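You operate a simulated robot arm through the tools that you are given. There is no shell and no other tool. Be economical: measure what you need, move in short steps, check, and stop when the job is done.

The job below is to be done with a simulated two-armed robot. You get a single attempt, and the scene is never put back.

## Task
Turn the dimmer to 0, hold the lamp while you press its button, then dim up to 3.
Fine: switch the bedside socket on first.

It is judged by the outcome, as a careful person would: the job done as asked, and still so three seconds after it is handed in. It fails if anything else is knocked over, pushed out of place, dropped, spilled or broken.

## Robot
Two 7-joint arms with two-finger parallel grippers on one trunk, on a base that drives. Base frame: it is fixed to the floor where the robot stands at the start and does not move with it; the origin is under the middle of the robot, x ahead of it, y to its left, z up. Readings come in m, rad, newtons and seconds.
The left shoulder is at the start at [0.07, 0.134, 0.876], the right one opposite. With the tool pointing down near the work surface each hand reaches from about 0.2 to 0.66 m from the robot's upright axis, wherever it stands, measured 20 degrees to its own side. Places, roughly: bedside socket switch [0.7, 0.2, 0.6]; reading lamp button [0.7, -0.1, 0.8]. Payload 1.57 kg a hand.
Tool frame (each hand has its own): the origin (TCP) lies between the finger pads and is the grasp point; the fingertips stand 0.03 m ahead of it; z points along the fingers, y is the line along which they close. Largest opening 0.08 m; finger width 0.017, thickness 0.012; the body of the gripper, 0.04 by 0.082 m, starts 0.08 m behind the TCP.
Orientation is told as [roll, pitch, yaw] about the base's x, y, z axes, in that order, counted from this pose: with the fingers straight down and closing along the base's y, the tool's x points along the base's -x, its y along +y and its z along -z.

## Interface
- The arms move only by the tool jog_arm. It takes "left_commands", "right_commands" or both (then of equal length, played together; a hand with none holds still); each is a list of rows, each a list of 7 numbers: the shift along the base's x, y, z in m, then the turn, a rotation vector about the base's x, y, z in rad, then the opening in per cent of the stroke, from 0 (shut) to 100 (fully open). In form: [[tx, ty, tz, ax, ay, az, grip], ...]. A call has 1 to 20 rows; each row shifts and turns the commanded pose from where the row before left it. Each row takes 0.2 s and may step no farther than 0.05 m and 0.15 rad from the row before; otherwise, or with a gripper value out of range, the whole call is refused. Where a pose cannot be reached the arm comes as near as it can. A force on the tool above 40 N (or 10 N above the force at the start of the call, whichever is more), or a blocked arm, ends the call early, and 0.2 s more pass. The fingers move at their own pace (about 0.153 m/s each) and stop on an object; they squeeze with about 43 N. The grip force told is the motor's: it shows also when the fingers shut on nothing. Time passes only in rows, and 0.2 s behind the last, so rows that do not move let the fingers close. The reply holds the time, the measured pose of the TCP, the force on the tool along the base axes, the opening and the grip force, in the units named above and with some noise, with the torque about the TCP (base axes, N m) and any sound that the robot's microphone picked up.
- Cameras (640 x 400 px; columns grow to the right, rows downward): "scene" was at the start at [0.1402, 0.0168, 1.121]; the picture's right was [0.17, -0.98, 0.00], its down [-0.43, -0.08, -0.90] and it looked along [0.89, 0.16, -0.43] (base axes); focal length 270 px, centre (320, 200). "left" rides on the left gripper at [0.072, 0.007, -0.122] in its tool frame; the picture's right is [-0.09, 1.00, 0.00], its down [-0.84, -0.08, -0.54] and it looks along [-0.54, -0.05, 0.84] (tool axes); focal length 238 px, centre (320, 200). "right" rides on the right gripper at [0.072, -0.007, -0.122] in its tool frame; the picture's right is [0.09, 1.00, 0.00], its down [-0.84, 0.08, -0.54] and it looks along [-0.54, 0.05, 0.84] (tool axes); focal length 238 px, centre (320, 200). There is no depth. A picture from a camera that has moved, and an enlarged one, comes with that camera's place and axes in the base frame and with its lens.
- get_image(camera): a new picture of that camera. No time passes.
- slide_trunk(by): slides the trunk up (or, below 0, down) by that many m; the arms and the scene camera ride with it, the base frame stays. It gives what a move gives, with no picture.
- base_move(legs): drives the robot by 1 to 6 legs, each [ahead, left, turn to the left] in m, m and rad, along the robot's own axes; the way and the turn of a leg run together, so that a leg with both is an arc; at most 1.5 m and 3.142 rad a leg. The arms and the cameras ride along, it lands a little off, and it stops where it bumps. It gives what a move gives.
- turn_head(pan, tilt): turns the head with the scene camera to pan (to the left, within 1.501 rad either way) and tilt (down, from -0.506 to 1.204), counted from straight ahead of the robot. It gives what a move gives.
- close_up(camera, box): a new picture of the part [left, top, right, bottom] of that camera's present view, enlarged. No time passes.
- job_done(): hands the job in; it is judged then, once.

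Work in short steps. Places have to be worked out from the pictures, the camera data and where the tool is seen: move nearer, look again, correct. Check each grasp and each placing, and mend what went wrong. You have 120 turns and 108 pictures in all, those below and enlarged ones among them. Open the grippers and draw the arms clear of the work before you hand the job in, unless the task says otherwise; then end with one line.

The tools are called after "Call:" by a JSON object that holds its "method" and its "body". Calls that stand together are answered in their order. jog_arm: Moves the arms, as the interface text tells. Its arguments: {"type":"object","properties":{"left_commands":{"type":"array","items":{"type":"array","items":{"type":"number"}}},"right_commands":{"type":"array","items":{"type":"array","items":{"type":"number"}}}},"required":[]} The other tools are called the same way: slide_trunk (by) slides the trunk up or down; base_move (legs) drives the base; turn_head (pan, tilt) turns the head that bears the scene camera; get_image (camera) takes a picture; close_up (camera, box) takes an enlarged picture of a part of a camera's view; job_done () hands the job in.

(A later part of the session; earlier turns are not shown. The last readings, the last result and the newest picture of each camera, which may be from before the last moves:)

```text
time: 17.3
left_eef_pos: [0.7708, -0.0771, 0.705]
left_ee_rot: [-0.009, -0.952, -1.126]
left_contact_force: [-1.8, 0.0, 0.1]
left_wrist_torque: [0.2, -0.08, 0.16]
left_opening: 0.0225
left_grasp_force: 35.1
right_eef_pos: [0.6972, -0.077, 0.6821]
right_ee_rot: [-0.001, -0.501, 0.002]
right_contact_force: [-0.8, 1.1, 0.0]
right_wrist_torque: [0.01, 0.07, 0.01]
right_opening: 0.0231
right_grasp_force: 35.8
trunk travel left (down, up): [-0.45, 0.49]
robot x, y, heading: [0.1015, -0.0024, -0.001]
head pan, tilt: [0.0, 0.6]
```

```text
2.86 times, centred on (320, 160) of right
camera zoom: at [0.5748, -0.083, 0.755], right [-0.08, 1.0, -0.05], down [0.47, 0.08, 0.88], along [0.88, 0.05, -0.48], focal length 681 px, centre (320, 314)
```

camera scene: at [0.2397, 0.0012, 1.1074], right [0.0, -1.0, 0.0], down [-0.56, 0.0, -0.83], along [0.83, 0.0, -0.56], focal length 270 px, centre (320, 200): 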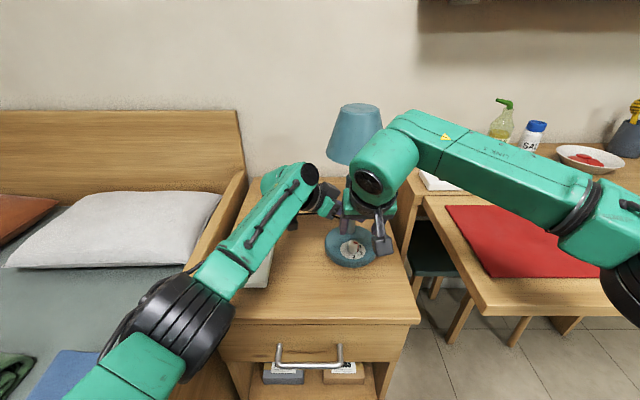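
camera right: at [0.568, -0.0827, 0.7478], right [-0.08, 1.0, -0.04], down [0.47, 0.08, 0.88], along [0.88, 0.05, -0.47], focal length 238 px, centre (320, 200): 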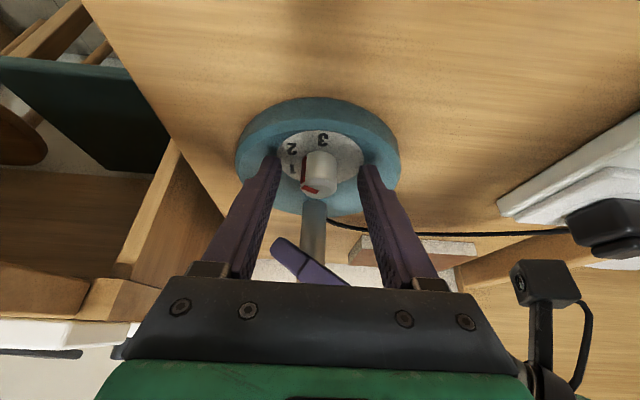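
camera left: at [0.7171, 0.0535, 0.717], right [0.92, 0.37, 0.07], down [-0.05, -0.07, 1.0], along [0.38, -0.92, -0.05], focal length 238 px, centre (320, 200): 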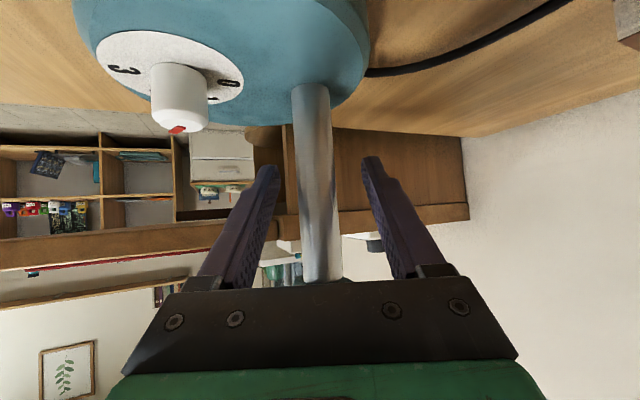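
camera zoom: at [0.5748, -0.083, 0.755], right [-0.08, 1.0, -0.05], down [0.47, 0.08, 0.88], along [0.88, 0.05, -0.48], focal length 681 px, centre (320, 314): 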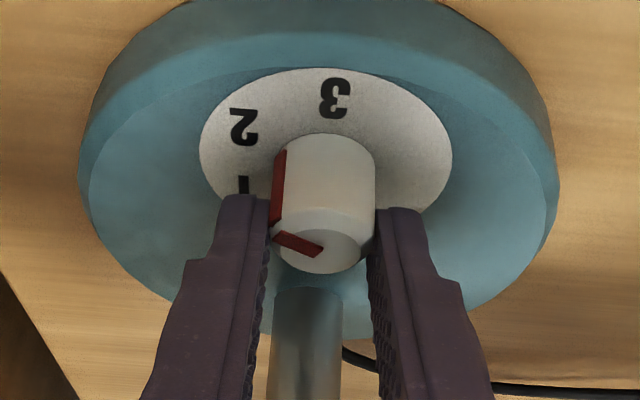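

Knob gripped at 0.023 m. I rotate counterclockwise about the knob's axis, first 30°, and check forces.

Call:
{"method": "jog_arm", "body": {"right_commands": [[0.0001, -0.0009, 0, 0, 0, 0.131, 15], [0.0002, -0.0009, 0, 0, 0, 0.131, 15], [0.0003, -0.0009, 0, 0, 0, 0.131, 15], [0.0004, -0.0008, 0, 0, 0, 0.131, 15]]}}

Call:
{"method": "close_up", "body": {"camera": "right", "box": [220, 90, 420, 230]}}

Call:
{"method": "get_image", "body": {"camera": "left"}}

```text
time: 18.3
left_eef_pos: [0.7705, -0.0756, 0.705]
left_ee_rot: [-0.006, -0.953, -1.125]
left_contact_force: [7.5, -3.6, -0.2]
left_wrist_torque: [0.1, -0.23, 0.16]
left_opening: 0.0225
left_grasp_force: 35.8
right_eef_pos: [0.697, -0.0769, 0.6833]
right_ee_rot: [-0.001, -0.501, 0.464]
right_contact_force: [-7.3, 4.9, 4.3]
right_wrist_torque: [0.09, 0.25, 0.05]
right_opening: 0.0229
right_grasp_force: 35.9
right hand out of reach, approached as far as the arm can: row 4
trunk travel left (down, up): [-0.45, 0.49]
robot x, y, heading: [0.1028, 0.0023, 0.003]
head pan, tilt: [0.0, 0.6]
```

```text
2.86 times, centred on (320, 160) of right
camera zoom: at [0.5915, -0.1385, 0.7549], right [-0.52, 0.85, -0.04], down [0.39, 0.28, 0.88], along [0.76, 0.44, -0.48], focal length 681 px, centre (320, 314)
```

zoom: 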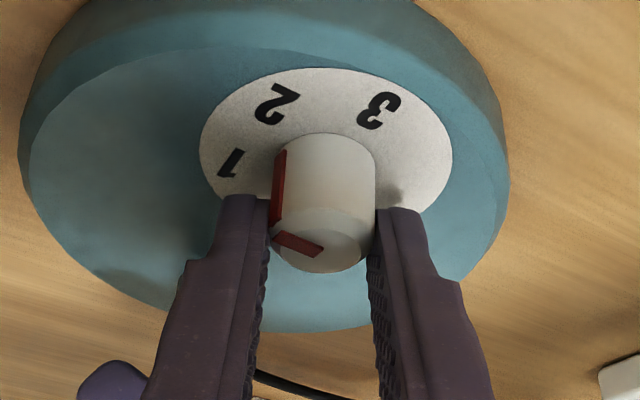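

```text
65 pictures are left
camera left: at [0.7169, 0.0536, 0.7171], right [0.92, 0.37, 0.07], down [-0.05, -0.07, 1.0], along [0.38, -0.92, -0.05], focal length 238 px, centre (320, 200)
```

left: 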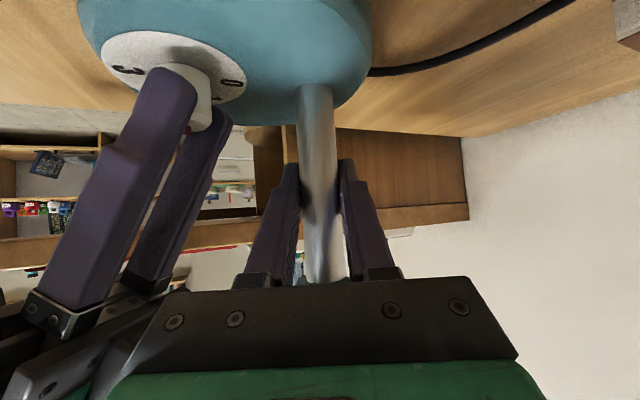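

The knob turned with the fingers, but the wrist's limit is near yaw +0.46, so I'll ratchet in strokes. I open slightly, turn back to about yaw -0.2 and check before regripping.

Call:
{"method": "jog_arm", "body": {"right_commands": [[0, 0, 0, 0, 0, 0, 42], [0, 0, 0, 0, 0, 0, 42], [-0.0002, 0.0009, 0, 0, 0, -0.136, 42], [-0.0002, 0.0009, 0, 0, 0, -0.136, 42], [-0.0001, 0.0009, 0, 0, 0, -0.136, 42], [0, 0.0009, 0, 0, 0, -0.136, 42], [0, 0.0008, 0, 0, 0, -0.136, 42]]}}

Call:
{"method": "get_image", "body": {"camera": "right"}}

Call:
{"method": "get_image", "body": {"camera": "left"}}

```text
time: 19.9
left_eef_pos: [0.7703, -0.0783, 0.705]
left_ee_rot: [-0.009, -0.952, -1.125]
left_contact_force: [-1.0, 1.5, 1.7]
left_wrist_torque: [0.05, -0.03, -0.05]
left_opening: 0.0225
left_grasp_force: 35.1
right_eef_pos: [0.6993, -0.0763, 0.6823]
right_ee_rot: [-0.002, -0.501, -0.222]
right_contact_force: [-0.4, -0.4, -1.0]
right_wrist_torque: [0.01, -0.03, -0.01]
right_opening: 0.0336
right_grasp_force: 0.2
trunk travel left (down, up): [-0.45, 0.49]
robot x, y, heading: [0.101, -0.0012, 0.004]
head pan, tilt: [0.0, 0.6]
```

```text
64 pictures are left
camera right: at [0.5781, -0.0549, 0.7544], right [0.14, 0.99, -0.05], down [0.48, -0.03, 0.88], along [0.87, -0.15, -0.48], focal length 238 px, centre (320, 200)
```

right: 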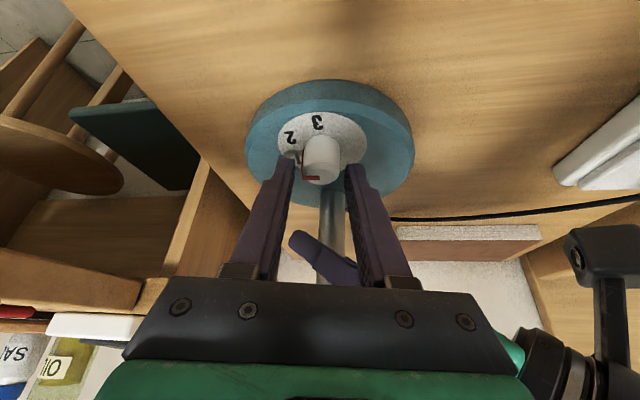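

```text
63 pictures are left
camera left: at [0.7168, 0.0536, 0.7171], right [0.92, 0.37, 0.07], down [-0.05, -0.07, 1.0], along [0.38, -0.92, -0.05], focal length 238 px, centre (320, 200)
```

left: 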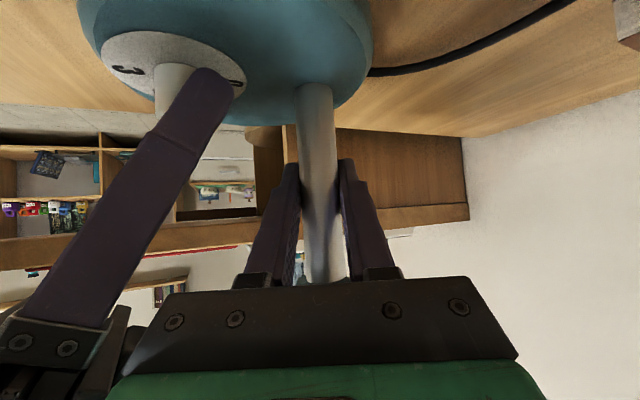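

The regrip pose is fine, though the fingers are slightly too far forward. I shift back 3 mm, close, and do a stroke to about yaw +0.42.

Call:
{"method": "jog_arm", "body": {"right_commands": [[-0.003, 0, 0, 0, 0, 0, 42], [0, 0, 0, 0, 0, 0, 15], [0, 0, 0, 0, 0, 0, 15], [0, 0, 0, 0, 0, 0, 15], [-0.0001, -0.0008, 0, 0, 0, 0.128, 15], [0, -0.0008, 0, 0, 0, 0.128, 15], [0.0001, -0.0008, 0, 0, 0, 0.128, 15], [0.0002, -0.0008, 0, 0, 0, 0.128, 15], [0.0003, -0.0008, 0, 0, 0, 0.128, 15]]}}

Call:
{"method": "close_up", "body": {"camera": "right", "box": [220, 90, 420, 230]}}

```text
time: 21.9
left_eef_pos: [0.7702, -0.0769, 0.7043]
left_ee_rot: [-0.008, -0.952, -1.125]
left_contact_force: [-3.6, -1.8, -0.1]
left_wrist_torque: [-0.11, -0.31, 0.06]
left_opening: 0.0226
left_grasp_force: 35.2
right_eef_pos: [0.6957, -0.0792, 0.6838]
right_ee_rot: [-0.001, -0.504, 0.421]
right_contact_force: [2.8, 1.8, 2.4]
right_wrist_torque: [0.17, -0.18, 0.0]
right_opening: 0.023
right_grasp_force: 35.4
trunk travel left (down, up): [-0.45, 0.49]
robot x, y, heading: [0.0993, 0.0001, 0.0]
head pan, tilt: [0.0, 0.6]
```

```text
2.86 times, centred on (320, 160) of right
camera zoom: at [0.587, -0.1348, 0.7545], right [-0.48, 0.87, -0.04], down [0.4, 0.27, 0.88], along [0.78, 0.41, -0.48], focal length 681 px, centre (320, 314)
```

zoom: 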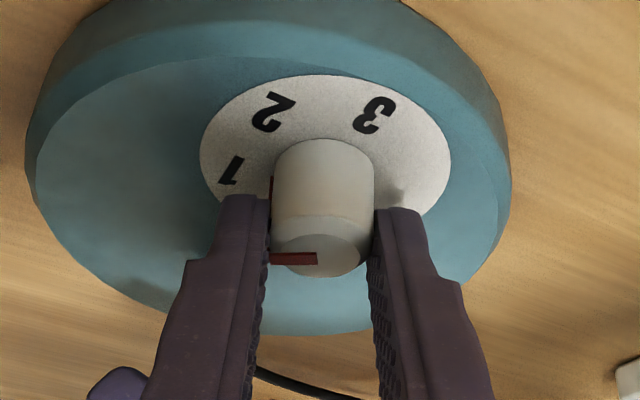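

The knob now points at 1, having turned 64° with the hand. I do another full ratchet stroke.

Call:
{"method": "jog_arm", "body": {"right_commands": [[0, 0, 0, 0, 0, 0, 42], [0, 0, 0, 0, 0, 0, 42], [-0.0003, 0.0008, 0, 0, 0, -0.128, 42], [-0.0002, 0.0008, 0, 0, 0, -0.128, 42], [-0.0001, 0.0008, 0, 0, 0, -0.128, 42], [0, 0.0008, 0, 0, 0, -0.128, 42], [0.0001, 0.0008, 0, 0, 0, -0.128, 42], [0, 0, 0, 0, 0, 0, 15], [0, 0, 0, 0, 0, 0, 15], [0, 0, 0, 0, 0, 0, 15], [-0.0001, -0.0008, 0, 0, 0, 0.128, 15], [0, -0.0008, 0, 0, 0, 0.128, 15], [0.0001, -0.0008, 0, 0, 0, 0.128, 15], [0.0002, -0.0008, 0, 0, 0, 0.128, 15], [0.0003, -0.0008, 0, 0, 0, 0.128, 15]]}}

Call:
{"method": "close_up", "body": {"camera": "right", "box": [220, 90, 420, 230]}}

```text
time: 25.1
left_eef_pos: [0.7704, -0.0771, 0.7046]
left_ee_rot: [-0.01, -0.953, -1.126]
left_contact_force: [1.7, -4.0, -0.2]
left_wrist_torque: [-0.08, -0.26, 0.14]
left_opening: 0.0223
left_grasp_force: 35.4
right_eef_pos: [0.6967, -0.079, 0.6826]
right_ee_rot: [-0.001, -0.501, 0.424]
right_contact_force: [0.1, 5.7, 5.8]
right_wrist_torque: [0.12, 0.31, 0.04]
right_opening: 0.0229
right_grasp_force: 35.5
trunk travel left (down, up): [-0.45, 0.49]
robot x, y, heading: [0.1026, 0.0019, 0.004]
head pan, tilt: [0.0, 0.6]
```

```text
2.86 times, centred on (320, 160) of right
camera zoom: at [0.5871, -0.1347, 0.7549], right [-0.48, 0.87, -0.05], down [0.4, 0.27, 0.88], along [0.78, 0.41, -0.48], focal length 681 px, centre (320, 314)
```

zoom: 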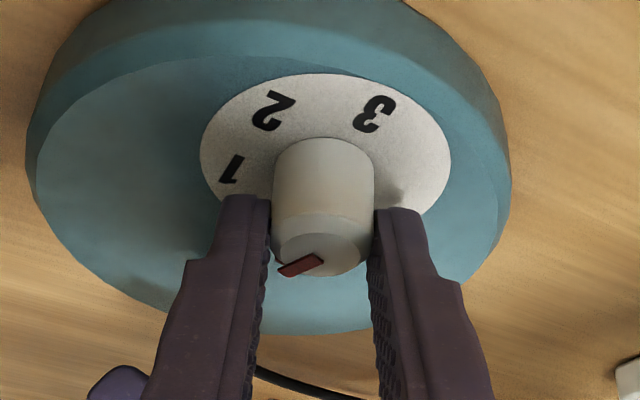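

About 100° done so far. A last stroke of about 21° should bring it to 0, and then I'll verify against the label.

Call:
{"method": "jog_arm", "body": {"right_commands": [[0, 0, 0, 0, 0, 0, 42], [0, 0, 0, 0, 0, 0, 42], [-0.0003, 0.0008, 0, 0, 0, -0.124, 42], [-0.0002, 0.0008, 0, 0, 0, -0.124, 42], [-0.0001, 0.0008, 0, 0, 0, -0.124, 42], [0, 0, 0, 0, 0, 0, 15], [0, 0, 0, 0, 0, 0, 15], [0, 0, 0, 0, 0, 0, 15], [0.0001, -0.0008, 0, 0, 0, 0.124, 15], [0.0002, -0.0008, 0, 0, 0, 0.124, 15], [0.0003, -0.0008, 0, 0, 0, 0.124, 15], [0, 0, 0, 0, 0, 0, 15], [0, 0, 0, 0, 0, 0, 42], [0, 0, 0, 0, 0, 0, 42]]}}

Call:
{"method": "close_up", "body": {"camera": "right", "box": [220, 90, 420, 230]}}

Call:
{"method": "close_up", "body": {"camera": "left", "box": [80, 0, 300, 140]}}

```text
time: 28.1
left_eef_pos: [0.7707, -0.0769, 0.7047]
left_ee_rot: [-0.008, -0.951, -1.124]
left_contact_force: [0.3, -0.2, 2.1]
left_wrist_torque: [0.04, -0.22, 0.05]
left_opening: 0.0224
left_grasp_force: 34.9
right_eef_pos: [0.6962, -0.0783, 0.6826]
right_ee_rot: [-0.001, -0.5, 0.419]
right_contact_force: [-0.3, 0.7, -0.1]
right_wrist_torque: [-0.02, 0.0, 0.01]
right_opening: 0.0338
right_grasp_force: 0.0
trunk travel left (down, up): [-0.45, 0.49]
robot x, y, heading: [0.1046, -0.0015, 0.002]
head pan, tilt: [0.0, 0.6]
```

```text
2.86 times, centred on (320, 160) of right
camera zoom: at [0.5868, -0.1343, 0.7542], right [-0.48, 0.88, -0.05], down [0.4, 0.27, 0.88], along [0.78, 0.4, -0.48], focal length 681 px, centre (320, 314)
```

zoom: 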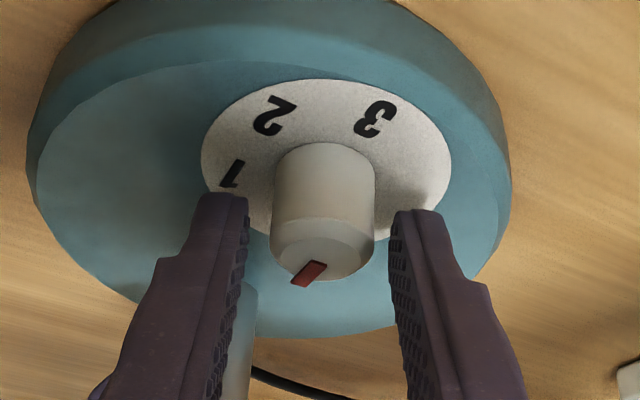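

```text
2.86 times, centred on (190, 70) of left
camera zoom: at [0.7169, 0.0535, 0.7171], right [0.92, 0.37, 0.07], down [-0.05, -0.07, 1.0], along [0.38, -0.92, -0.05], focal length 681 px, centre (691, 571)
```

zoom: 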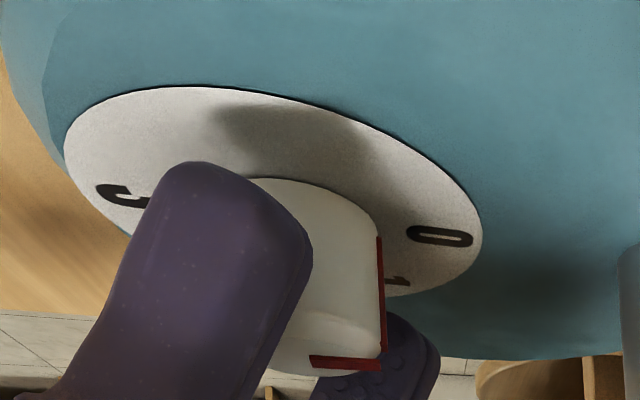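

The pointer looks close to 0. I retreat the right hand along its axis to see it unobstructed from the left camera.

Call:
{"method": "jog_arm", "body": {"right_commands": [[0, 0, 0, 0, 0, 0, 65], [-0.0155, -0.007, 0.031, 0, 0, 0, 65], [-0.0155, -0.007, 0.031, 0, 0, -0.1, 65], [-0.0155, -0.007, 0.031, 0, 0, -0.1, 65]]}}

Call:
{"method": "close_up", "body": {"camera": "left", "box": [80, 0, 300, 140]}}

Call:
{"method": "close_up", "body": {"camera": "right", "box": [250, 60, 390, 170]}}

```text
time: 29.1
left_eef_pos: [0.771, -0.0773, 0.7039]
left_ee_rot: [-0.009, -0.952, -1.126]
left_contact_force: [-1.6, 1.0, 1.6]
left_wrist_torque: [0.04, -0.11, 0.02]
left_opening: 0.0226
left_grasp_force: 35.0
right_eef_pos: [0.6472, -0.0988, 0.7756]
right_ee_rot: [-0.001, -0.502, 0.219]
right_contact_force: [0.6, -0.1, 0.6]
right_wrist_torque: [0.03, 0.01, -0.02]
right_opening: 0.0518
right_grasp_force: 0.1
trunk travel left (down, up): [-0.45, 0.49]
robot x, y, heading: [0.1031, -0.0011, 0.007]
head pan, tilt: [0.0, 0.6]
```

```text
2.86 times, centred on (190, 70) of left
camera zoom: at [0.7166, 0.0536, 0.7171], right [0.92, 0.37, 0.07], down [-0.05, -0.07, 1.0], along [0.38, -0.92, -0.05], focal length 681 px, centre (691, 571)
```

zoom: 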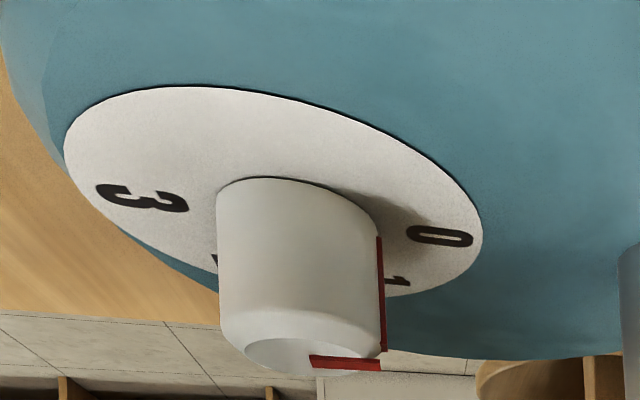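

```text
3.64 times, centred on (320, 115) of right
camera zoom: at [0.5292, -0.1317, 0.8478], right [-0.29, 0.95, -0.05], down [0.45, 0.18, 0.88], along [0.85, 0.24, -0.48], focal length 867 px, centre (320, 509)
```

zoom: 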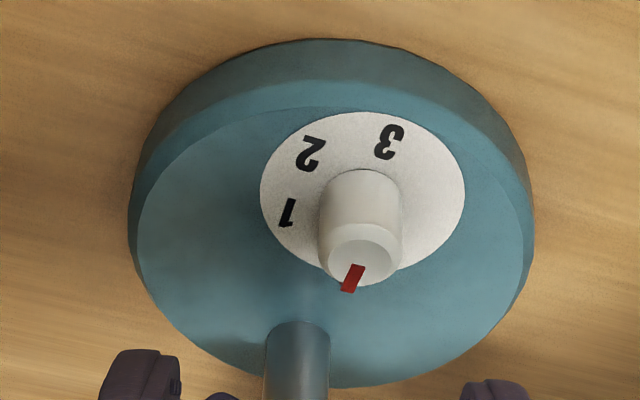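

From the projections, label 0 lies directly opposite 3 at azimuth 0°, and the pointer is at about +2°, so the dimmer is at 0. Next I bring the right hand level, closed, in front of the button.

Call:
{"method": "jog_arm", "body": {"right_commands": [[-0.01, 0.008, 0.005, 0, 0, -0.11, 20], [-0.01, 0.008, 0.005, 0, 0, -0.11, 0], [0, 0.002, 0, 0, -0.15, 0, 0], [0, 0.002, 0, 0, -0.15, 0, 0], [0, 0.002, 0, 0, -0.15, 0, 0], [0, 0, 0, 0, -0.15, 0, 0], [0, 0, 0, 0, -0.15, 0, 0], [0, 0, 0, 0, -0.15, 0, 0], [0, 0, 0, 0, -0.15, 0, 0], [0, 0, 0, 0, 0, 0, 0]]}}

Call:
{"method": "get_image", "body": {"camera": "right"}}

Call:
{"method": "get_image", "body": {"camera": "scene"}}

Call:
{"method": "get_image", "body": {"camera": "left"}}

```text
time: 31.3
left_eef_pos: [0.7716, -0.0776, 0.705]
left_ee_rot: [-0.006, -0.951, -1.127]
left_contact_force: [-1.3, -0.2, 1.5]
left_wrist_torque: [0.08, -0.21, 0.02]
left_opening: 0.0227
left_grasp_force: 35.2
right_eef_pos: [0.6297, -0.0789, 0.7854]
right_ee_rot: [-0.054, -1.552, 0.054]
right_contact_force: [-0.1, -0.4, 0.1]
right_wrist_torque: [0.01, 0.0, -0.02]
right_opening: 0.0001
right_grasp_force: 21.7
trunk travel left (down, up): [-0.45, 0.49]
robot x, y, heading: [0.1019, -0.0001, 0.002]
head pan, tilt: [0.0, 0.6]
```

```text
56 pictures are left
camera right: at [0.5051, -0.0853, 0.7152], right [0.0, 1.0, -0.09], down [-0.53, 0.08, 0.85], along [0.85, 0.05, 0.52], focal length 238 px, centre (320, 200)
```

right: 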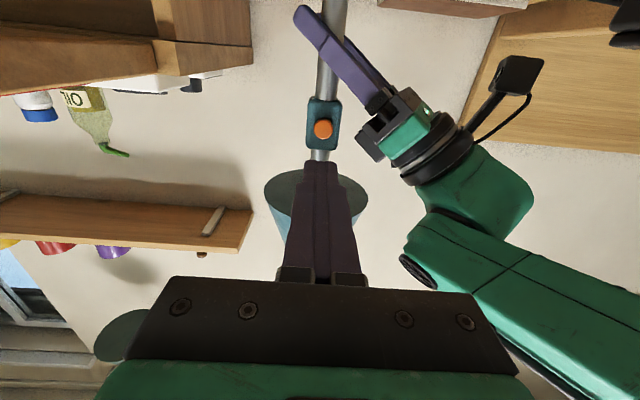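

```text
55 pictures are left
camera scene: at [0.2396, 0.001, 1.1074], right [0.0, -1.0, 0.0], down [-0.56, 0.0, -0.83], along [0.83, 0.0, -0.56], focal length 270 px, centre (320, 200)
```

scene: 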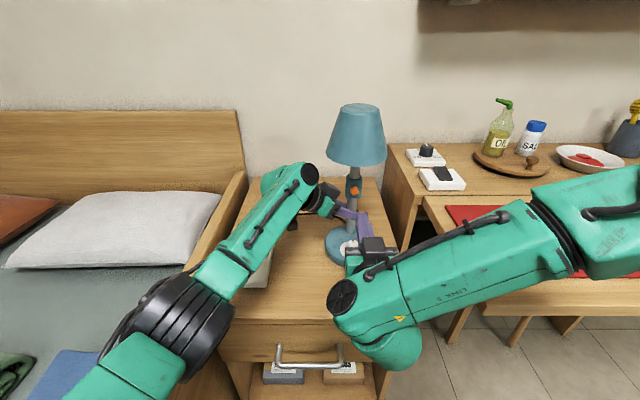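

```text
54 pictures are left
camera left: at [0.7169, 0.0534, 0.7171], right [0.92, 0.37, 0.07], down [-0.05, -0.07, 1.0], along [0.38, -0.92, -0.05], focal length 238 px, centre (320, 200)
```

left: 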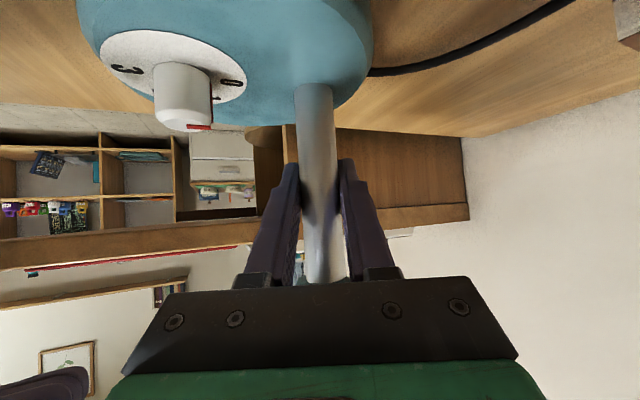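

I place the button at about (0.745, -0.0765, 0.781). The right tip is at x 0.66, so I align and advance to about 1 cm from it.

Call:
{"method": "jog_arm", "body": {"right_commands": [[0.03, 0.0022, -0.004, 0, 0, 0, 0], [0.03, 0, 0, 0, 0, 0, 0], [0.008, 0, 0, 0, 0, 0, 0], [0, 0, 0, 0, 0, 0, 0]]}}

Call:
{"method": "get_image", "body": {"camera": "right"}}

Call:
{"method": "close_up", "body": {"camera": "scene", "box": [310, 150, 400, 270]}}

```text
time: 32.3
left_eef_pos: [0.7703, -0.0778, 0.7054]
left_ee_rot: [-0.008, -0.952, -1.125]
left_contact_force: [-0.4, -0.3, 0.9]
left_wrist_torque: [0.11, -0.18, 0.02]
left_opening: 0.0227
left_grasp_force: 35.2
right_eef_pos: [0.6975, -0.0758, 0.7797]
right_ee_rot: [-0.055, -1.549, 0.055]
right_contact_force: [0.1, 0.7, 1.0]
right_wrist_torque: [0.03, -0.01, -0.01]
right_opening: 0.0
right_grasp_force: 21.2
trunk travel left (down, up): [-0.45, 0.49]
robot x, y, heading: [0.0997, 0.0021, 0.003]
head pan, tilt: [0.0, 0.6]
```

```text
53 pictures are left
camera right: at [0.5731, -0.0819, 0.7108], right [0.0, 1.0, -0.09], down [-0.52, 0.08, 0.85], along [0.85, 0.05, 0.52], focal length 238 px, centre (320, 200)
```

right: 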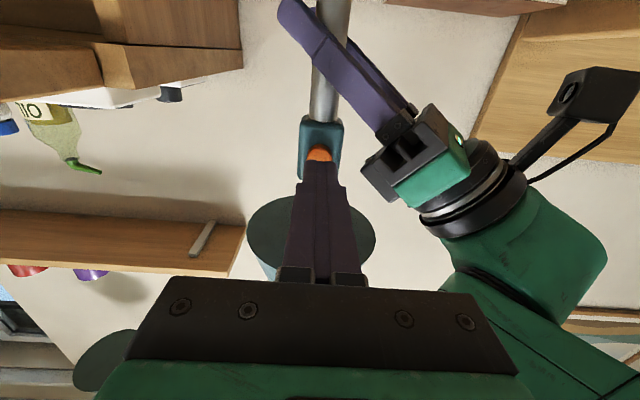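

```text
3.33 times, centred on (355, 210) of scene
camera zoom: at [0.2395, 0.0012, 1.1074], right [0.0, -1.0, 0.0], down [-0.56, 0.0, -0.83], along [0.83, 0.0, -0.56], focal length 902 px, centre (203, 167)
```

zoom: 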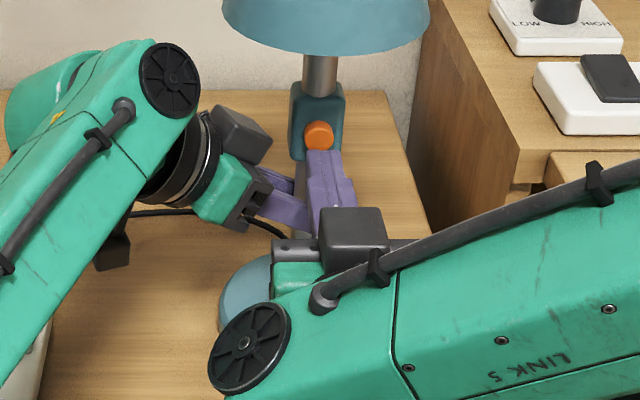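

The tip is about 15 mm short and roughly 3 mm low. I raise it 3 mm and push forward in small steps.

Call:
{"method": "jog_arm", "body": {"right_commands": [[0.004, 0, 0.003, 0, 0, 0, 0], [0.004, 0, 0, 0, 0, 0, 0], [0.003, 0, 0, 0, 0, 0, 0], [0.002, 0, 0, 0, 0, 0, 0], [0.002, 0, 0, 0, 0, 0, 0]]}}

Call:
{"method": "close_up", "body": {"camera": "scene", "box": [310, 150, 400, 270]}}

```text
time: 33.5
left_eef_pos: [0.7703, -0.0784, 0.7042]
left_ee_rot: [-0.01, -0.951, -1.127]
left_contact_force: [-1.0, 0.0, 1.1]
left_wrist_torque: [0.07, -0.18, 0.07]
left_opening: 0.0231
left_grasp_force: 35.4
right_eef_pos: [0.7109, -0.0748, 0.7852]
right_ee_rot: [-0.066, -1.55, 0.064]
right_contact_force: [0.4, -0.1, 0.5]
right_wrist_torque: [-0.04, -0.02, 0.0]
right_opening: 0.0
right_grasp_force: 21.3
trunk travel left (down, up): [-0.45, 0.49]
robot x, y, heading: [0.1043, 0.0037, 0.003]
head pan, tilt: [0.0, 0.6]
```

```text
3.33 times, centred on (355, 210) of scene
camera zoom: at [0.2395, 0.0012, 1.1074], right [0.0, -1.0, 0.0], down [-0.56, 0.0, -0.83], along [0.83, 0.0, -0.56], focal length 902 px, centre (203, 167)
```

zoom: 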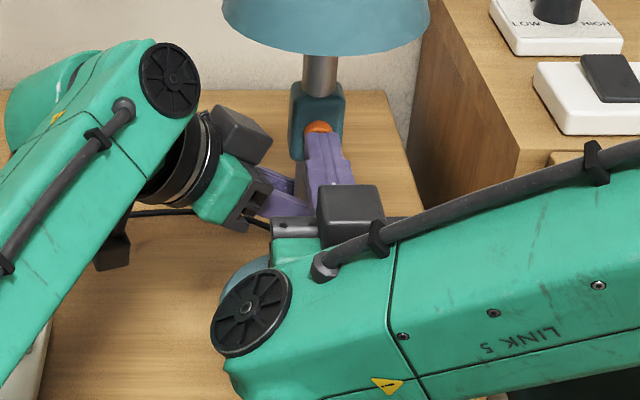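

Well lined up with no contact yet. I press on, 2 mm per row.

Call:
{"method": "jog_arm", "body": {"right_commands": [[0.002, 0, -0.001, 0, 0, 0, 0], [0.002, 0, 0, 0, 0, 0, 0], [0.002, 0, 0, 0, 0, 0, 0]]}}

Call:
{"method": "close_up", "body": {"camera": "scene", "box": [310, 150, 400, 270]}}

```text
time: 34.3
left_eef_pos: [0.7709, -0.0777, 0.7049]
left_ee_rot: [-0.009, -0.951, -1.125]
left_contact_force: [2.6, -1.3, 0.1]
left_wrist_torque: [0.07, -0.02, 0.06]
left_opening: 0.0226
left_grasp_force: 35.3
right_eef_pos: [0.7186, -0.0754, 0.7835]
right_ee_rot: [-0.044, -1.55, 0.044]
right_contact_force: [-3.9, 0.4, 2.3]
right_wrist_torque: [0.01, 0.02, 0.07]
right_opening: 0.0
right_grasp_force: 21.7
trunk travel left (down, up): [-0.45, 0.49]
robot x, y, heading: [0.1003, 0.0025, 0.002]
head pan, tilt: [0.0, 0.6]
```

```text
3.33 times, centred on (355, 210) of scene
camera zoom: at [0.2394, 0.0011, 1.1075], right [0.0, -1.0, 0.0], down [-0.56, 0.0, -0.83], along [0.83, 0.0, -0.56], focal length 902 px, centre (203, 167)
```

zoom: 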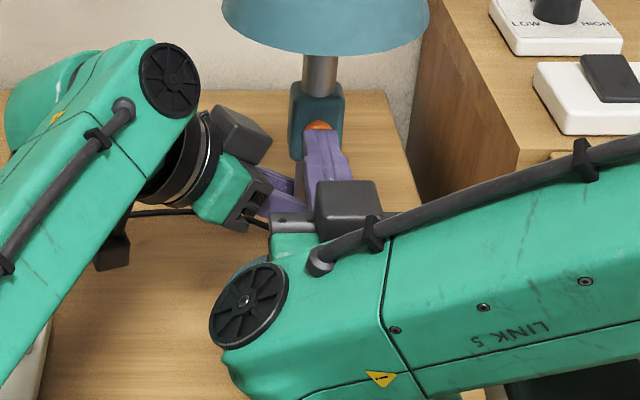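

Contact is at 4 N. I push a few mm more to work the button.

Call:
{"method": "jog_arm", "body": {"right_commands": [[0.0015, 0, 0, 0, 0, 0, 0], [0.0015, 0, 0, 0, 0, 0, 0]]}}

```text
time: 34.9
left_eef_pos: [0.7713, -0.0773, 0.7058]
left_ee_rot: [-0.007, -0.951, -1.127]
left_contact_force: [5.7, -2.3, 0.0]
left_wrist_torque: [0.34, 0.33, 0.07]
left_opening: 0.0227
left_grasp_force: 35.6
right_eef_pos: [0.7204, -0.0753, 0.7834]
right_ee_rot: [-0.044, -1.549, 0.046]
right_contact_force: [-5.8, 2.3, 1.5]
right_wrist_torque: [0.01, -0.01, 0.09]
right_opening: 0.0
right_grasp_force: 20.9
trunk travel left (down, up): [-0.45, 0.49]
robot x, y, heading: [0.1037, -0.0023, 0.001]
head pan, tilt: [0.0, 0.6]
heard: click
```

I heard one click, so the button is pressed. I withdraw straight back so I don't press it twice, then check the lamp.

Call:
{"method": "jog_arm", "body": {"right_commands": [[-0.01, 0, 0, 0, 0, 0, 0], [-0.03, 0, 0, 0, 0, 0, 0], [-0.04, 0, 0, 0, 0, 0, 0]]}}

Call:
{"method": "close_up", "body": {"camera": "scene", "box": [280, 90, 430, 280]}}

```text
time: 35.7
left_eef_pos: [0.7706, -0.0772, 0.7042]
left_ee_rot: [-0.008, -0.953, -1.125]
left_contact_force: [-0.6, 1.2, 1.1]
left_wrist_torque: [0.12, -0.13, 0.05]
left_opening: 0.0227
left_grasp_force: 35.3
right_eef_pos: [0.6402, -0.0754, 0.7841]
right_ee_rot: [-0.078, -1.55, 0.078]
right_contact_force: [-0.9, 0.7, 0.1]
right_wrist_torque: [-0.01, -0.01, 0.05]
right_opening: 0.0
right_grasp_force: 21.4
trunk travel left (down, up): [-0.45, 0.49]
robot x, y, heading: [0.0997, -0.0012, -0.0]
head pan, tilt: [0.0, 0.6]
```

```text
2.11 times, centred on (355, 185) of scene
camera zoom: at [0.2393, 0.0012, 1.1075], right [0.0, -1.0, 0.0], down [-0.56, 0.0, -0.83], along [0.83, 0.0, -0.56], focal length 570 px, centre (246, 232)
```

zoom: 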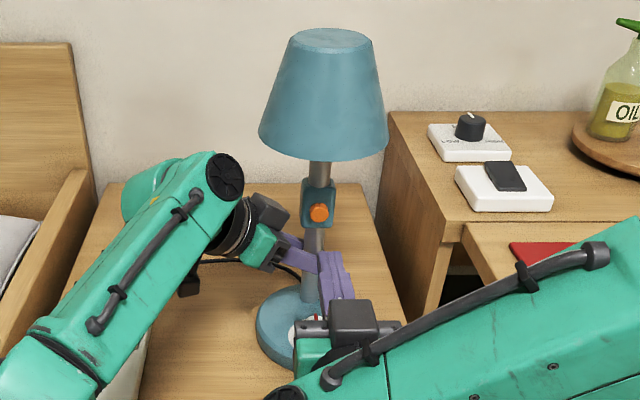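

The lamp is still dark, as expected at 0. I return the right hand to the tilted knob pose at yaw +0.42, with fingers open.

Call:
{"method": "jog_arm", "body": {"right_commands": [[-0.01, -0.003, 0.005, 0, 0.15, 0, 0], [0, -0.003, 0.005, 0, 0.15, 0, 20], [0, -0.003, 0, 0, 0.15, 0, 60], [0, -0.003, 0, 0, 0.15, 0, 60], [0, -0.003, 0, 0, 0.15, 0, 60], [0, -0.003, 0, 0, 0.15, 0, 60], [0, 0, 0, 0, 0.15, 0, 60], [0.005, 0, 0, 0, 0, 0.14, 60], [0.005, 0, 0, 0, 0, 0.14, 60], [0.005, 0, 0, 0, 0, 0.14, 60], [0, 0, 0, 0, 0, 0, 60]]}}

Call:
{"method": "get_image", "body": {"camera": "right"}}

```text
time: 38.1
left_eef_pos: [0.7703, -0.077, 0.7054]
left_ee_rot: [-0.009, -0.951, -1.127]
left_contact_force: [-0.4, 0.5, 1.3]
left_wrist_torque: [0.04, -0.18, 0.03]
left_opening: 0.0227
left_grasp_force: 35.1
right_eef_pos: [0.6472, -0.0944, 0.7943]
right_ee_rot: [-0.003, -0.501, 0.422]
right_contact_force: [-0.8, 0.1, 0.0]
right_wrist_torque: [0.04, 0.0, 0.01]
right_opening: 0.0481
right_grasp_force: 0.1
trunk travel left (down, up): [-0.45, 0.49]
robot x, y, heading: [0.101, -0.0, 0.003]
head pan, tilt: [0.0, 0.6]
```

```text
48 pictures are left
camera right: at [0.5377, -0.1502, 0.8658], right [-0.48, 0.88, -0.05], down [0.4, 0.27, 0.88], along [0.78, 0.4, -0.48], focal length 238 px, centre (320, 200)
```

right: 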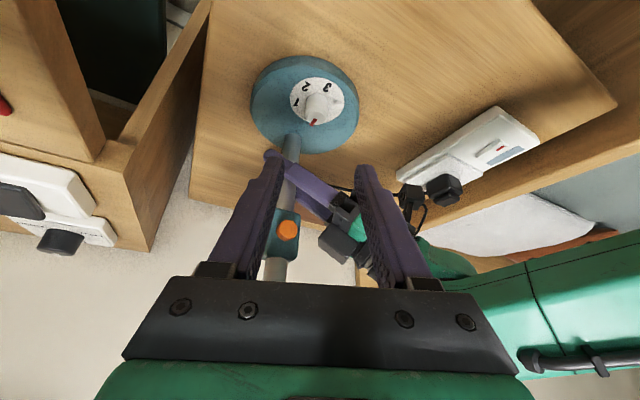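

The knob is centred between the fingers. I descend to it and check before gripping.

Call:
{"method": "jog_arm", "body": {"right_commands": [[0.012, 0.002, -0.03, 0, 0, 0, 60], [0.0124, 0.0042, -0.027, 0, 0, 0, 60], [0.0125, 0.0043, -0.027, 0, 0, 0, 60], [0.0125, 0.0044, -0.027, 0, 0, 0, 60], [0, 0, 0, 0, 0, 0, 50]]}}

Call:
{"method": "close_up", "body": {"camera": "right", "box": [220, 90, 420, 230]}}

Call:
{"method": "close_up", "body": {"camera": "left", "box": [80, 0, 300, 140]}}

```text
time: 39.3
left_eef_pos: [0.7706, -0.0781, 0.7041]
left_ee_rot: [-0.008, -0.951, -1.126]
left_contact_force: [-0.6, -0.2, 1.0]
left_wrist_torque: [0.04, -0.18, 0.04]
left_opening: 0.0225
left_grasp_force: 35.1
right_eef_pos: [0.6968, -0.0798, 0.6817]
right_ee_rot: [-0.001, -0.499, 0.419]
right_contact_force: [0.7, 0.2, 0.8]
right_wrist_torque: [0.01, -0.02, 0.0]
right_opening: 0.04
right_grasp_force: 0.0
trunk travel left (down, up): [-0.45, 0.49]
robot x, y, heading: [0.1063, 0.0031, 0.001]
head pan, tilt: [0.0, 0.6]
```

```text
2.86 times, centred on (320, 160) of right
camera zoom: at [0.5867, -0.1353, 0.753], right [-0.48, 0.88, -0.05], down [0.4, 0.27, 0.88], along [0.78, 0.4, -0.48], focal length 681 px, centre (320, 314)
```

zoom: 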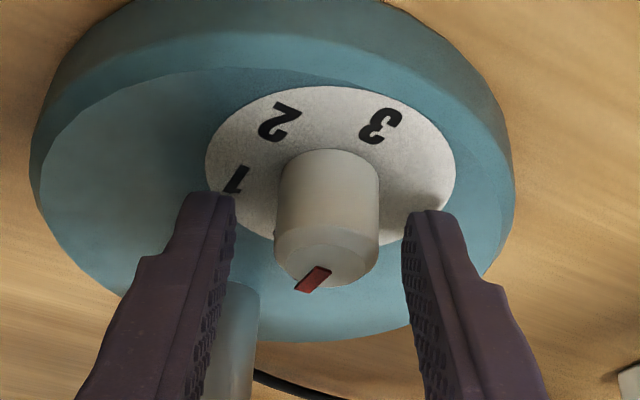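

```text
2.86 times, centred on (190, 70) of left
camera zoom: at [0.7169, 0.0534, 0.7171], right [0.92, 0.37, 0.07], down [-0.05, -0.07, 1.0], along [0.38, -0.92, -0.05], focal length 681 px, centre (691, 571)
```

zoom: 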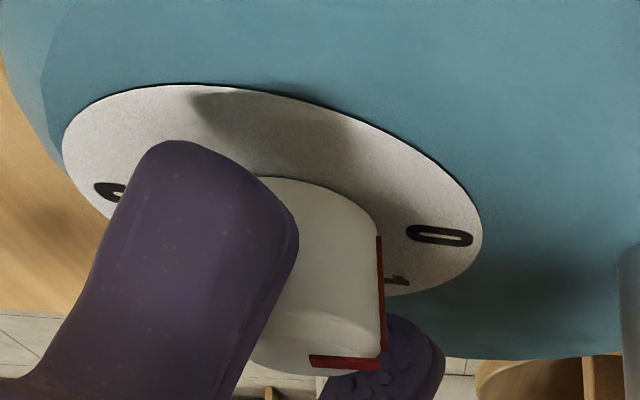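

Aligned. Now a clockwise stroke from yaw 0.42 to -0.22, then release and return, all in one call.

Call:
{"method": "jog_arm", "body": {"right_commands": [[0.001, 0.002, 0.001, 0, 0, 0, 45], [0, 0, 0, 0, 0, 0, 15], [0, 0, 0, 0, 0, 0, 15], [0, 0, 0, 0, 0, 0, 15], [-0.0003, 0.0008, 0, 0, 0, -0.128, 15], [-0.0002, 0.0008, 0, 0, 0, -0.128, 15], [-0.0001, 0.0008, 0, 0, 0, -0.128, 15], [0, 0.0008, 0, 0, 0, -0.128, 15], [0.0001, 0.0008, 0, 0, 0, -0.128, 15], [0, 0, 0, 0, 0, 0, 15]]}}

Call:
{"method": "close_up", "body": {"camera": "right", "box": [220, 90, 420, 230]}}

```text
time: 41.5
left_eef_pos: [0.771, -0.0772, 0.7043]
left_ee_rot: [-0.012, -0.953, -1.125]
left_contact_force: [-10.6, 1.5, 6.9]
left_wrist_torque: [0.12, 0.01, -0.02]
left_opening: 0.0225
left_grasp_force: 35.7
right_eef_pos: [0.6951, -0.073, 0.6839]
right_ee_rot: [-0.001, -0.501, -0.222]
right_contact_force: [10.0, -0.2, -2.1]
right_wrist_torque: [0.14, 0.48, 0.01]
right_opening: 0.0226
right_grasp_force: 35.4
trunk travel left (down, up): [-0.45, 0.49]
robot x, y, heading: [0.1013, 0.0006, 0.005]
head pan, tilt: [0.0, 0.6]
```

```text
2.86 times, centred on (320, 160) of right
camera zoom: at [0.5756, -0.0535, 0.7552], right [0.14, 0.99, -0.05], down [0.48, -0.03, 0.88], along [0.87, -0.14, -0.48], focal length 681 px, centre (320, 314)
```

zoom: 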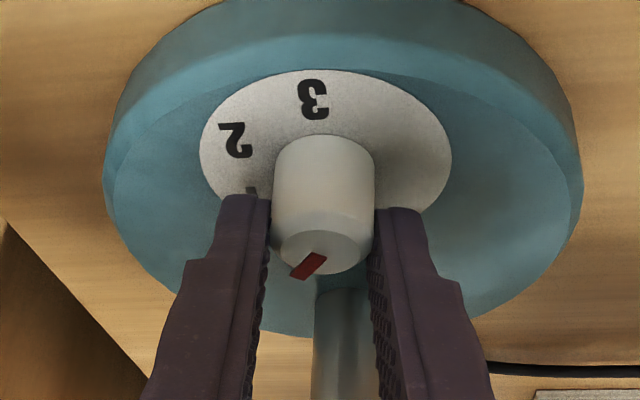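

The knob follows. I release, return and repeat, correcting a 1–2 mm offset.

Call:
{"method": "jog_arm", "body": {"right_commands": [[0, 0, 0, 0, 0, 0, 42], [0, 0, 0, 0, 0, 0, 42], [0.0004, -0.001, 0, 0, 0, 0.128, 42], [0.0002, -0.001, 0, 0, 0, 0.128, 42], [0.0003, -0.001, 0, 0, 0, 0.128, 42], [0.0003, -0.001, 0, 0, 0, 0.128, 42], [0.0004, -0.001, 0, 0, 0, 0.128, 42], [0, 0, 0, 0, 0, 0, 15], [0, 0, 0, 0, 0, 0, 15], [0, 0, 0, 0, 0, 0, 15], [-0.0003, 0.0008, 0, 0, 0, -0.128, 15], [-0.0002, 0.0008, 0, 0, 0, -0.128, 15], [-0.0001, 0.0008, 0, 0, 0, -0.128, 15], [0, 0.0008, 0, 0, 0, -0.128, 15], [0.0001, 0.0008, 0, 0, 0, -0.128, 15]]}}

Call:
{"method": "close_up", "body": {"camera": "right", "box": [220, 90, 420, 230]}}

```text
time: 44.7
left_eef_pos: [0.7711, -0.0777, 0.7053]
left_ee_rot: [-0.008, -0.953, -1.126]
left_contact_force: [8.3, -3.2, 0.1]
left_wrist_torque: [-0.07, -0.21, 0.14]
left_opening: 0.0228
left_grasp_force: 35.3
right_eef_pos: [0.6974, -0.075, 0.6839]
right_ee_rot: [-0.001, -0.5, -0.222]
right_contact_force: [-7.1, 3.5, 3.0]
right_wrist_torque: [0.02, 0.35, 0.03]
right_opening: 0.0229
right_grasp_force: 35.7
trunk travel left (down, up): [-0.45, 0.49]
robot x, y, heading: [0.102, 0.0022, 0.004]
head pan, tilt: [0.0, 0.6]
```

```text
2.86 times, centred on (320, 160) of right
camera zoom: at [0.5765, -0.0542, 0.7558], right [0.14, 0.99, -0.05], down [0.48, -0.03, 0.88], along [0.87, -0.14, -0.48], focal length 681 px, centre (320, 314)
```

zoom: 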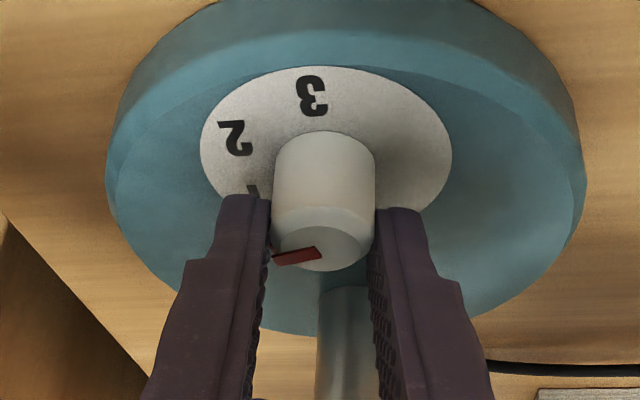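

It is now near 1. I continue with the next stroke.

Call:
{"method": "jog_arm", "body": {"right_commands": [[0, 0, 0, 0, 0, 0, 42], [0, 0, 0, 0, 0, 0, 42], [-0.0005, -0.0008, 0, 0, 0, 0.128, 42], [0, -0.0008, 0, 0, 0, 0.128, 42], [0.0001, -0.0008, 0, 0, 0, 0.128, 42], [0.0002, -0.0008, 0, 0, 0, 0.128, 42], [0.0003, -0.0008, 0, 0, 0, 0.128, 42], [0, 0, 0, 0, 0, 0, 15], [0, 0, 0, 0, 0, 0, 15], [0, 0, 0, 0, 0, 0, 15], [-0.0003, 0.0008, 0, 0, 0, -0.128, 15], [-0.0002, 0.0008, 0, 0, 0, -0.128, 15], [-0.0001, 0.0008, 0, 0, 0, -0.128, 15], [0, 0.0008, 0, 0, 0, -0.128, 15], [0.0001, 0.0008, 0, 0, 0, -0.128, 15]]}}

Call:
{"method": "close_up", "body": {"camera": "right", "box": [220, 90, 420, 230]}}

Call:
{"method": "get_image", "body": {"camera": "scene"}}

```text
time: 47.9
left_eef_pos: [0.7707, -0.078, 0.7041]
left_ee_rot: [-0.008, -0.952, -1.125]
left_contact_force: [-3.8, 2.4, 2.1]
left_wrist_torque: [0.04, -0.19, -0.15]
left_opening: 0.0229
left_grasp_force: 35.5
right_eef_pos: [0.698, -0.0753, 0.6841]
right_ee_rot: [-0.001, -0.501, -0.221]
right_contact_force: [4.7, -1.9, 0.7]
right_wrist_torque: [-0.03, 0.15, -0.04]
right_opening: 0.0228
right_grasp_force: 35.3
trunk travel left (down, up): [-0.45, 0.49]
robot x, y, heading: [0.1057, 0.0007, 0.005]
head pan, tilt: [0.0, 0.6]
```

```text
2.86 times, centred on (320, 160) of right
camera zoom: at [0.5766, -0.0541, 0.7558], right [0.14, 0.99, -0.05], down [0.48, -0.03, 0.88], along [0.87, -0.15, -0.48], focal length 681 px, centre (320, 314)
```

zoom: 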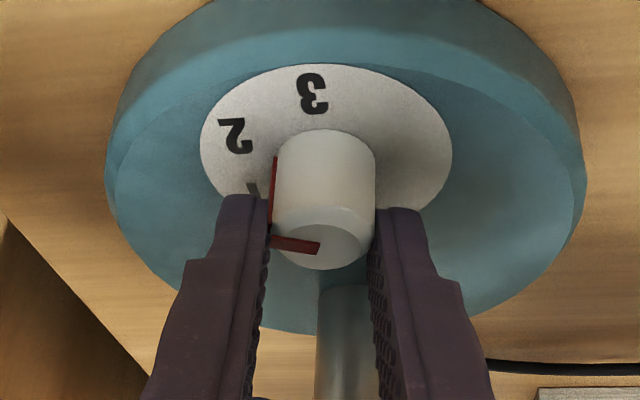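

```text
42 pictures are left
camera scene: at [0.2396, 0.0012, 1.1074], right [0.0, -1.0, 0.0], down [-0.56, 0.0, -0.83], along [0.83, 0.0, -0.56], focal length 270 px, centre (320, 200)
```

scene: 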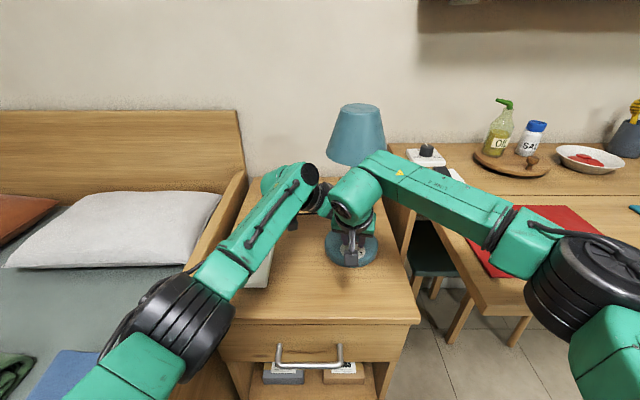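

The pointer is around 2 and no light is visible yet, so I'll check that once at 3. Next stroke.

Call:
{"method": "jog_arm", "body": {"right_commands": [[0, 0, 0, 0, 0, 0, 42], [0, 0, 0, 0, 0, 0, 42], [-0.0001, -0.0008, 0, 0, 0, 0.128, 42], [0, -0.0008, 0, 0, 0, 0.128, 42], [0.0001, -0.0008, 0, 0, 0, 0.128, 42], [0.0002, -0.0008, 0, 0, 0, 0.128, 42], [0.0003, -0.0008, 0, 0, 0, 0.128, 42], [0, 0, 0, 0, 0, 0, 15], [0, 0, 0, 0, 0, 0, 15], [0, 0, 0, 0, 0, 0, 15], [-0.0003, 0.0008, 0, 0, 0, -0.128, 15], [-0.0002, 0.0008, 0, 0, 0, -0.128, 15], [-0.0001, 0.0008, 0, 0, 0, -0.128, 15], [0, 0.0008, 0, 0, 0, -0.128, 15], [0.0001, 0.0008, 0, 0, 0, -0.128, 15]]}}

Call:
{"method": "close_up", "body": {"camera": "right", "box": [220, 90, 420, 230]}}

```text
time: 51.1
left_eef_pos: [0.7706, -0.0772, 0.7044]
left_ee_rot: [-0.01, -0.951, -1.124]
left_contact_force: [-2.8, 2.2, 2.9]
left_wrist_torque: [0.32, -0.02, 0.0]
left_opening: 0.0224
left_grasp_force: 34.9
right_eef_pos: [0.698, -0.0755, 0.6834]
right_ee_rot: [-0.001, -0.503, -0.222]
right_contact_force: [2.8, -0.1, -0.4]
right_wrist_torque: [-0.06, 0.0, 0.01]
right_opening: 0.0231
right_grasp_force: 35.1
trunk travel left (down, up): [-0.45, 0.49]
robot x, y, heading: [0.1031, -0.0019, 0.004]
head pan, tilt: [0.0, 0.6]
```

```text
2.86 times, centred on (320, 160) of right
camera zoom: at [0.5764, -0.0539, 0.7555], right [0.14, 0.99, -0.05], down [0.48, -0.03, 0.88], along [0.87, -0.14, -0.48], focal length 681 px, centre (320, 314)
```

zoom: 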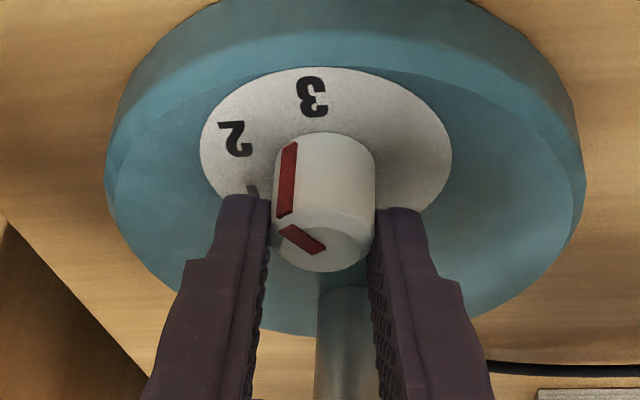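

About 32–38° remain to 3. I do a 0.60 rad stroke, then inspect.

Call:
{"method": "jog_arm", "body": {"right_commands": [[0, 0, 0, 0, 0, 0, 42], [0, 0, 0, 0, 0, 0, 42], [-0.0001, -0.0008, 0, 0, 0, 0.12, 42], [0, -0.0008, 0, 0, 0, 0.12, 42], [0.0001, -0.0008, 0, 0, 0, 0.12, 42], [0.0002, -0.0008, 0, 0, 0, 0.12, 42], [0.0003, -0.0008, 0, 0, 0, 0.12, 42], [0, 0, 0, 0, 0, 0, 15], [0, 0, 0, 0, 0, 0, 15], [0, 0, 0, 0, 0, 0, 15], [-0.0003, 0.0008, 0, 0, 0, -0.12, 15], [-0.0002, 0.0008, 0, 0, 0, -0.12, 15], [-0.0001, 0.0008, 0, 0, 0, -0.12, 15], [0, 0.0008, 0, 0, 0, -0.12, 15], [0.0001, 0.0008, 0, 0, 0, -0.12, 15]]}}

Call:
{"method": "close_up", "body": {"camera": "right", "box": [220, 90, 420, 230]}}

```text
time: 54.3
left_eef_pos: [0.77, -0.0782, 0.7043]
left_ee_rot: [-0.009, -0.951, -1.128]
left_contact_force: [-1.5, 0.8, 2.5]
left_wrist_torque: [0.3, -0.1, -0.19]
left_opening: 0.0225
left_grasp_force: 34.9
right_eef_pos: [0.6969, -0.0734, 0.684]
right_ee_rot: [0.0, -0.501, -0.22]
right_contact_force: [2.6, 2.6, -0.7]
right_wrist_torque: [0.02, 0.01, 0.39]
right_opening: 0.0232
right_grasp_force: 35.7
trunk travel left (down, up): [-0.45, 0.49]
robot x, y, heading: [0.1038, -0.0021, 0.007]
head pan, tilt: [0.0, 0.6]
```

```text
2.86 times, centred on (320, 160) of right
camera zoom: at [0.5761, -0.0533, 0.7555], right [0.14, 0.99, -0.05], down [0.48, -0.03, 0.88], along [0.87, -0.14, -0.48], focal length 681 px, centre (320, 314)
```

zoom: 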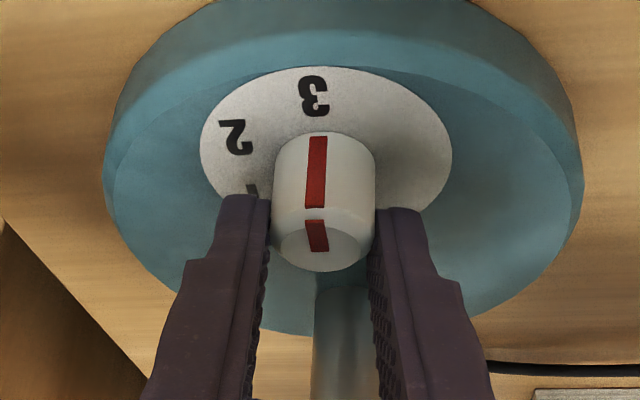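

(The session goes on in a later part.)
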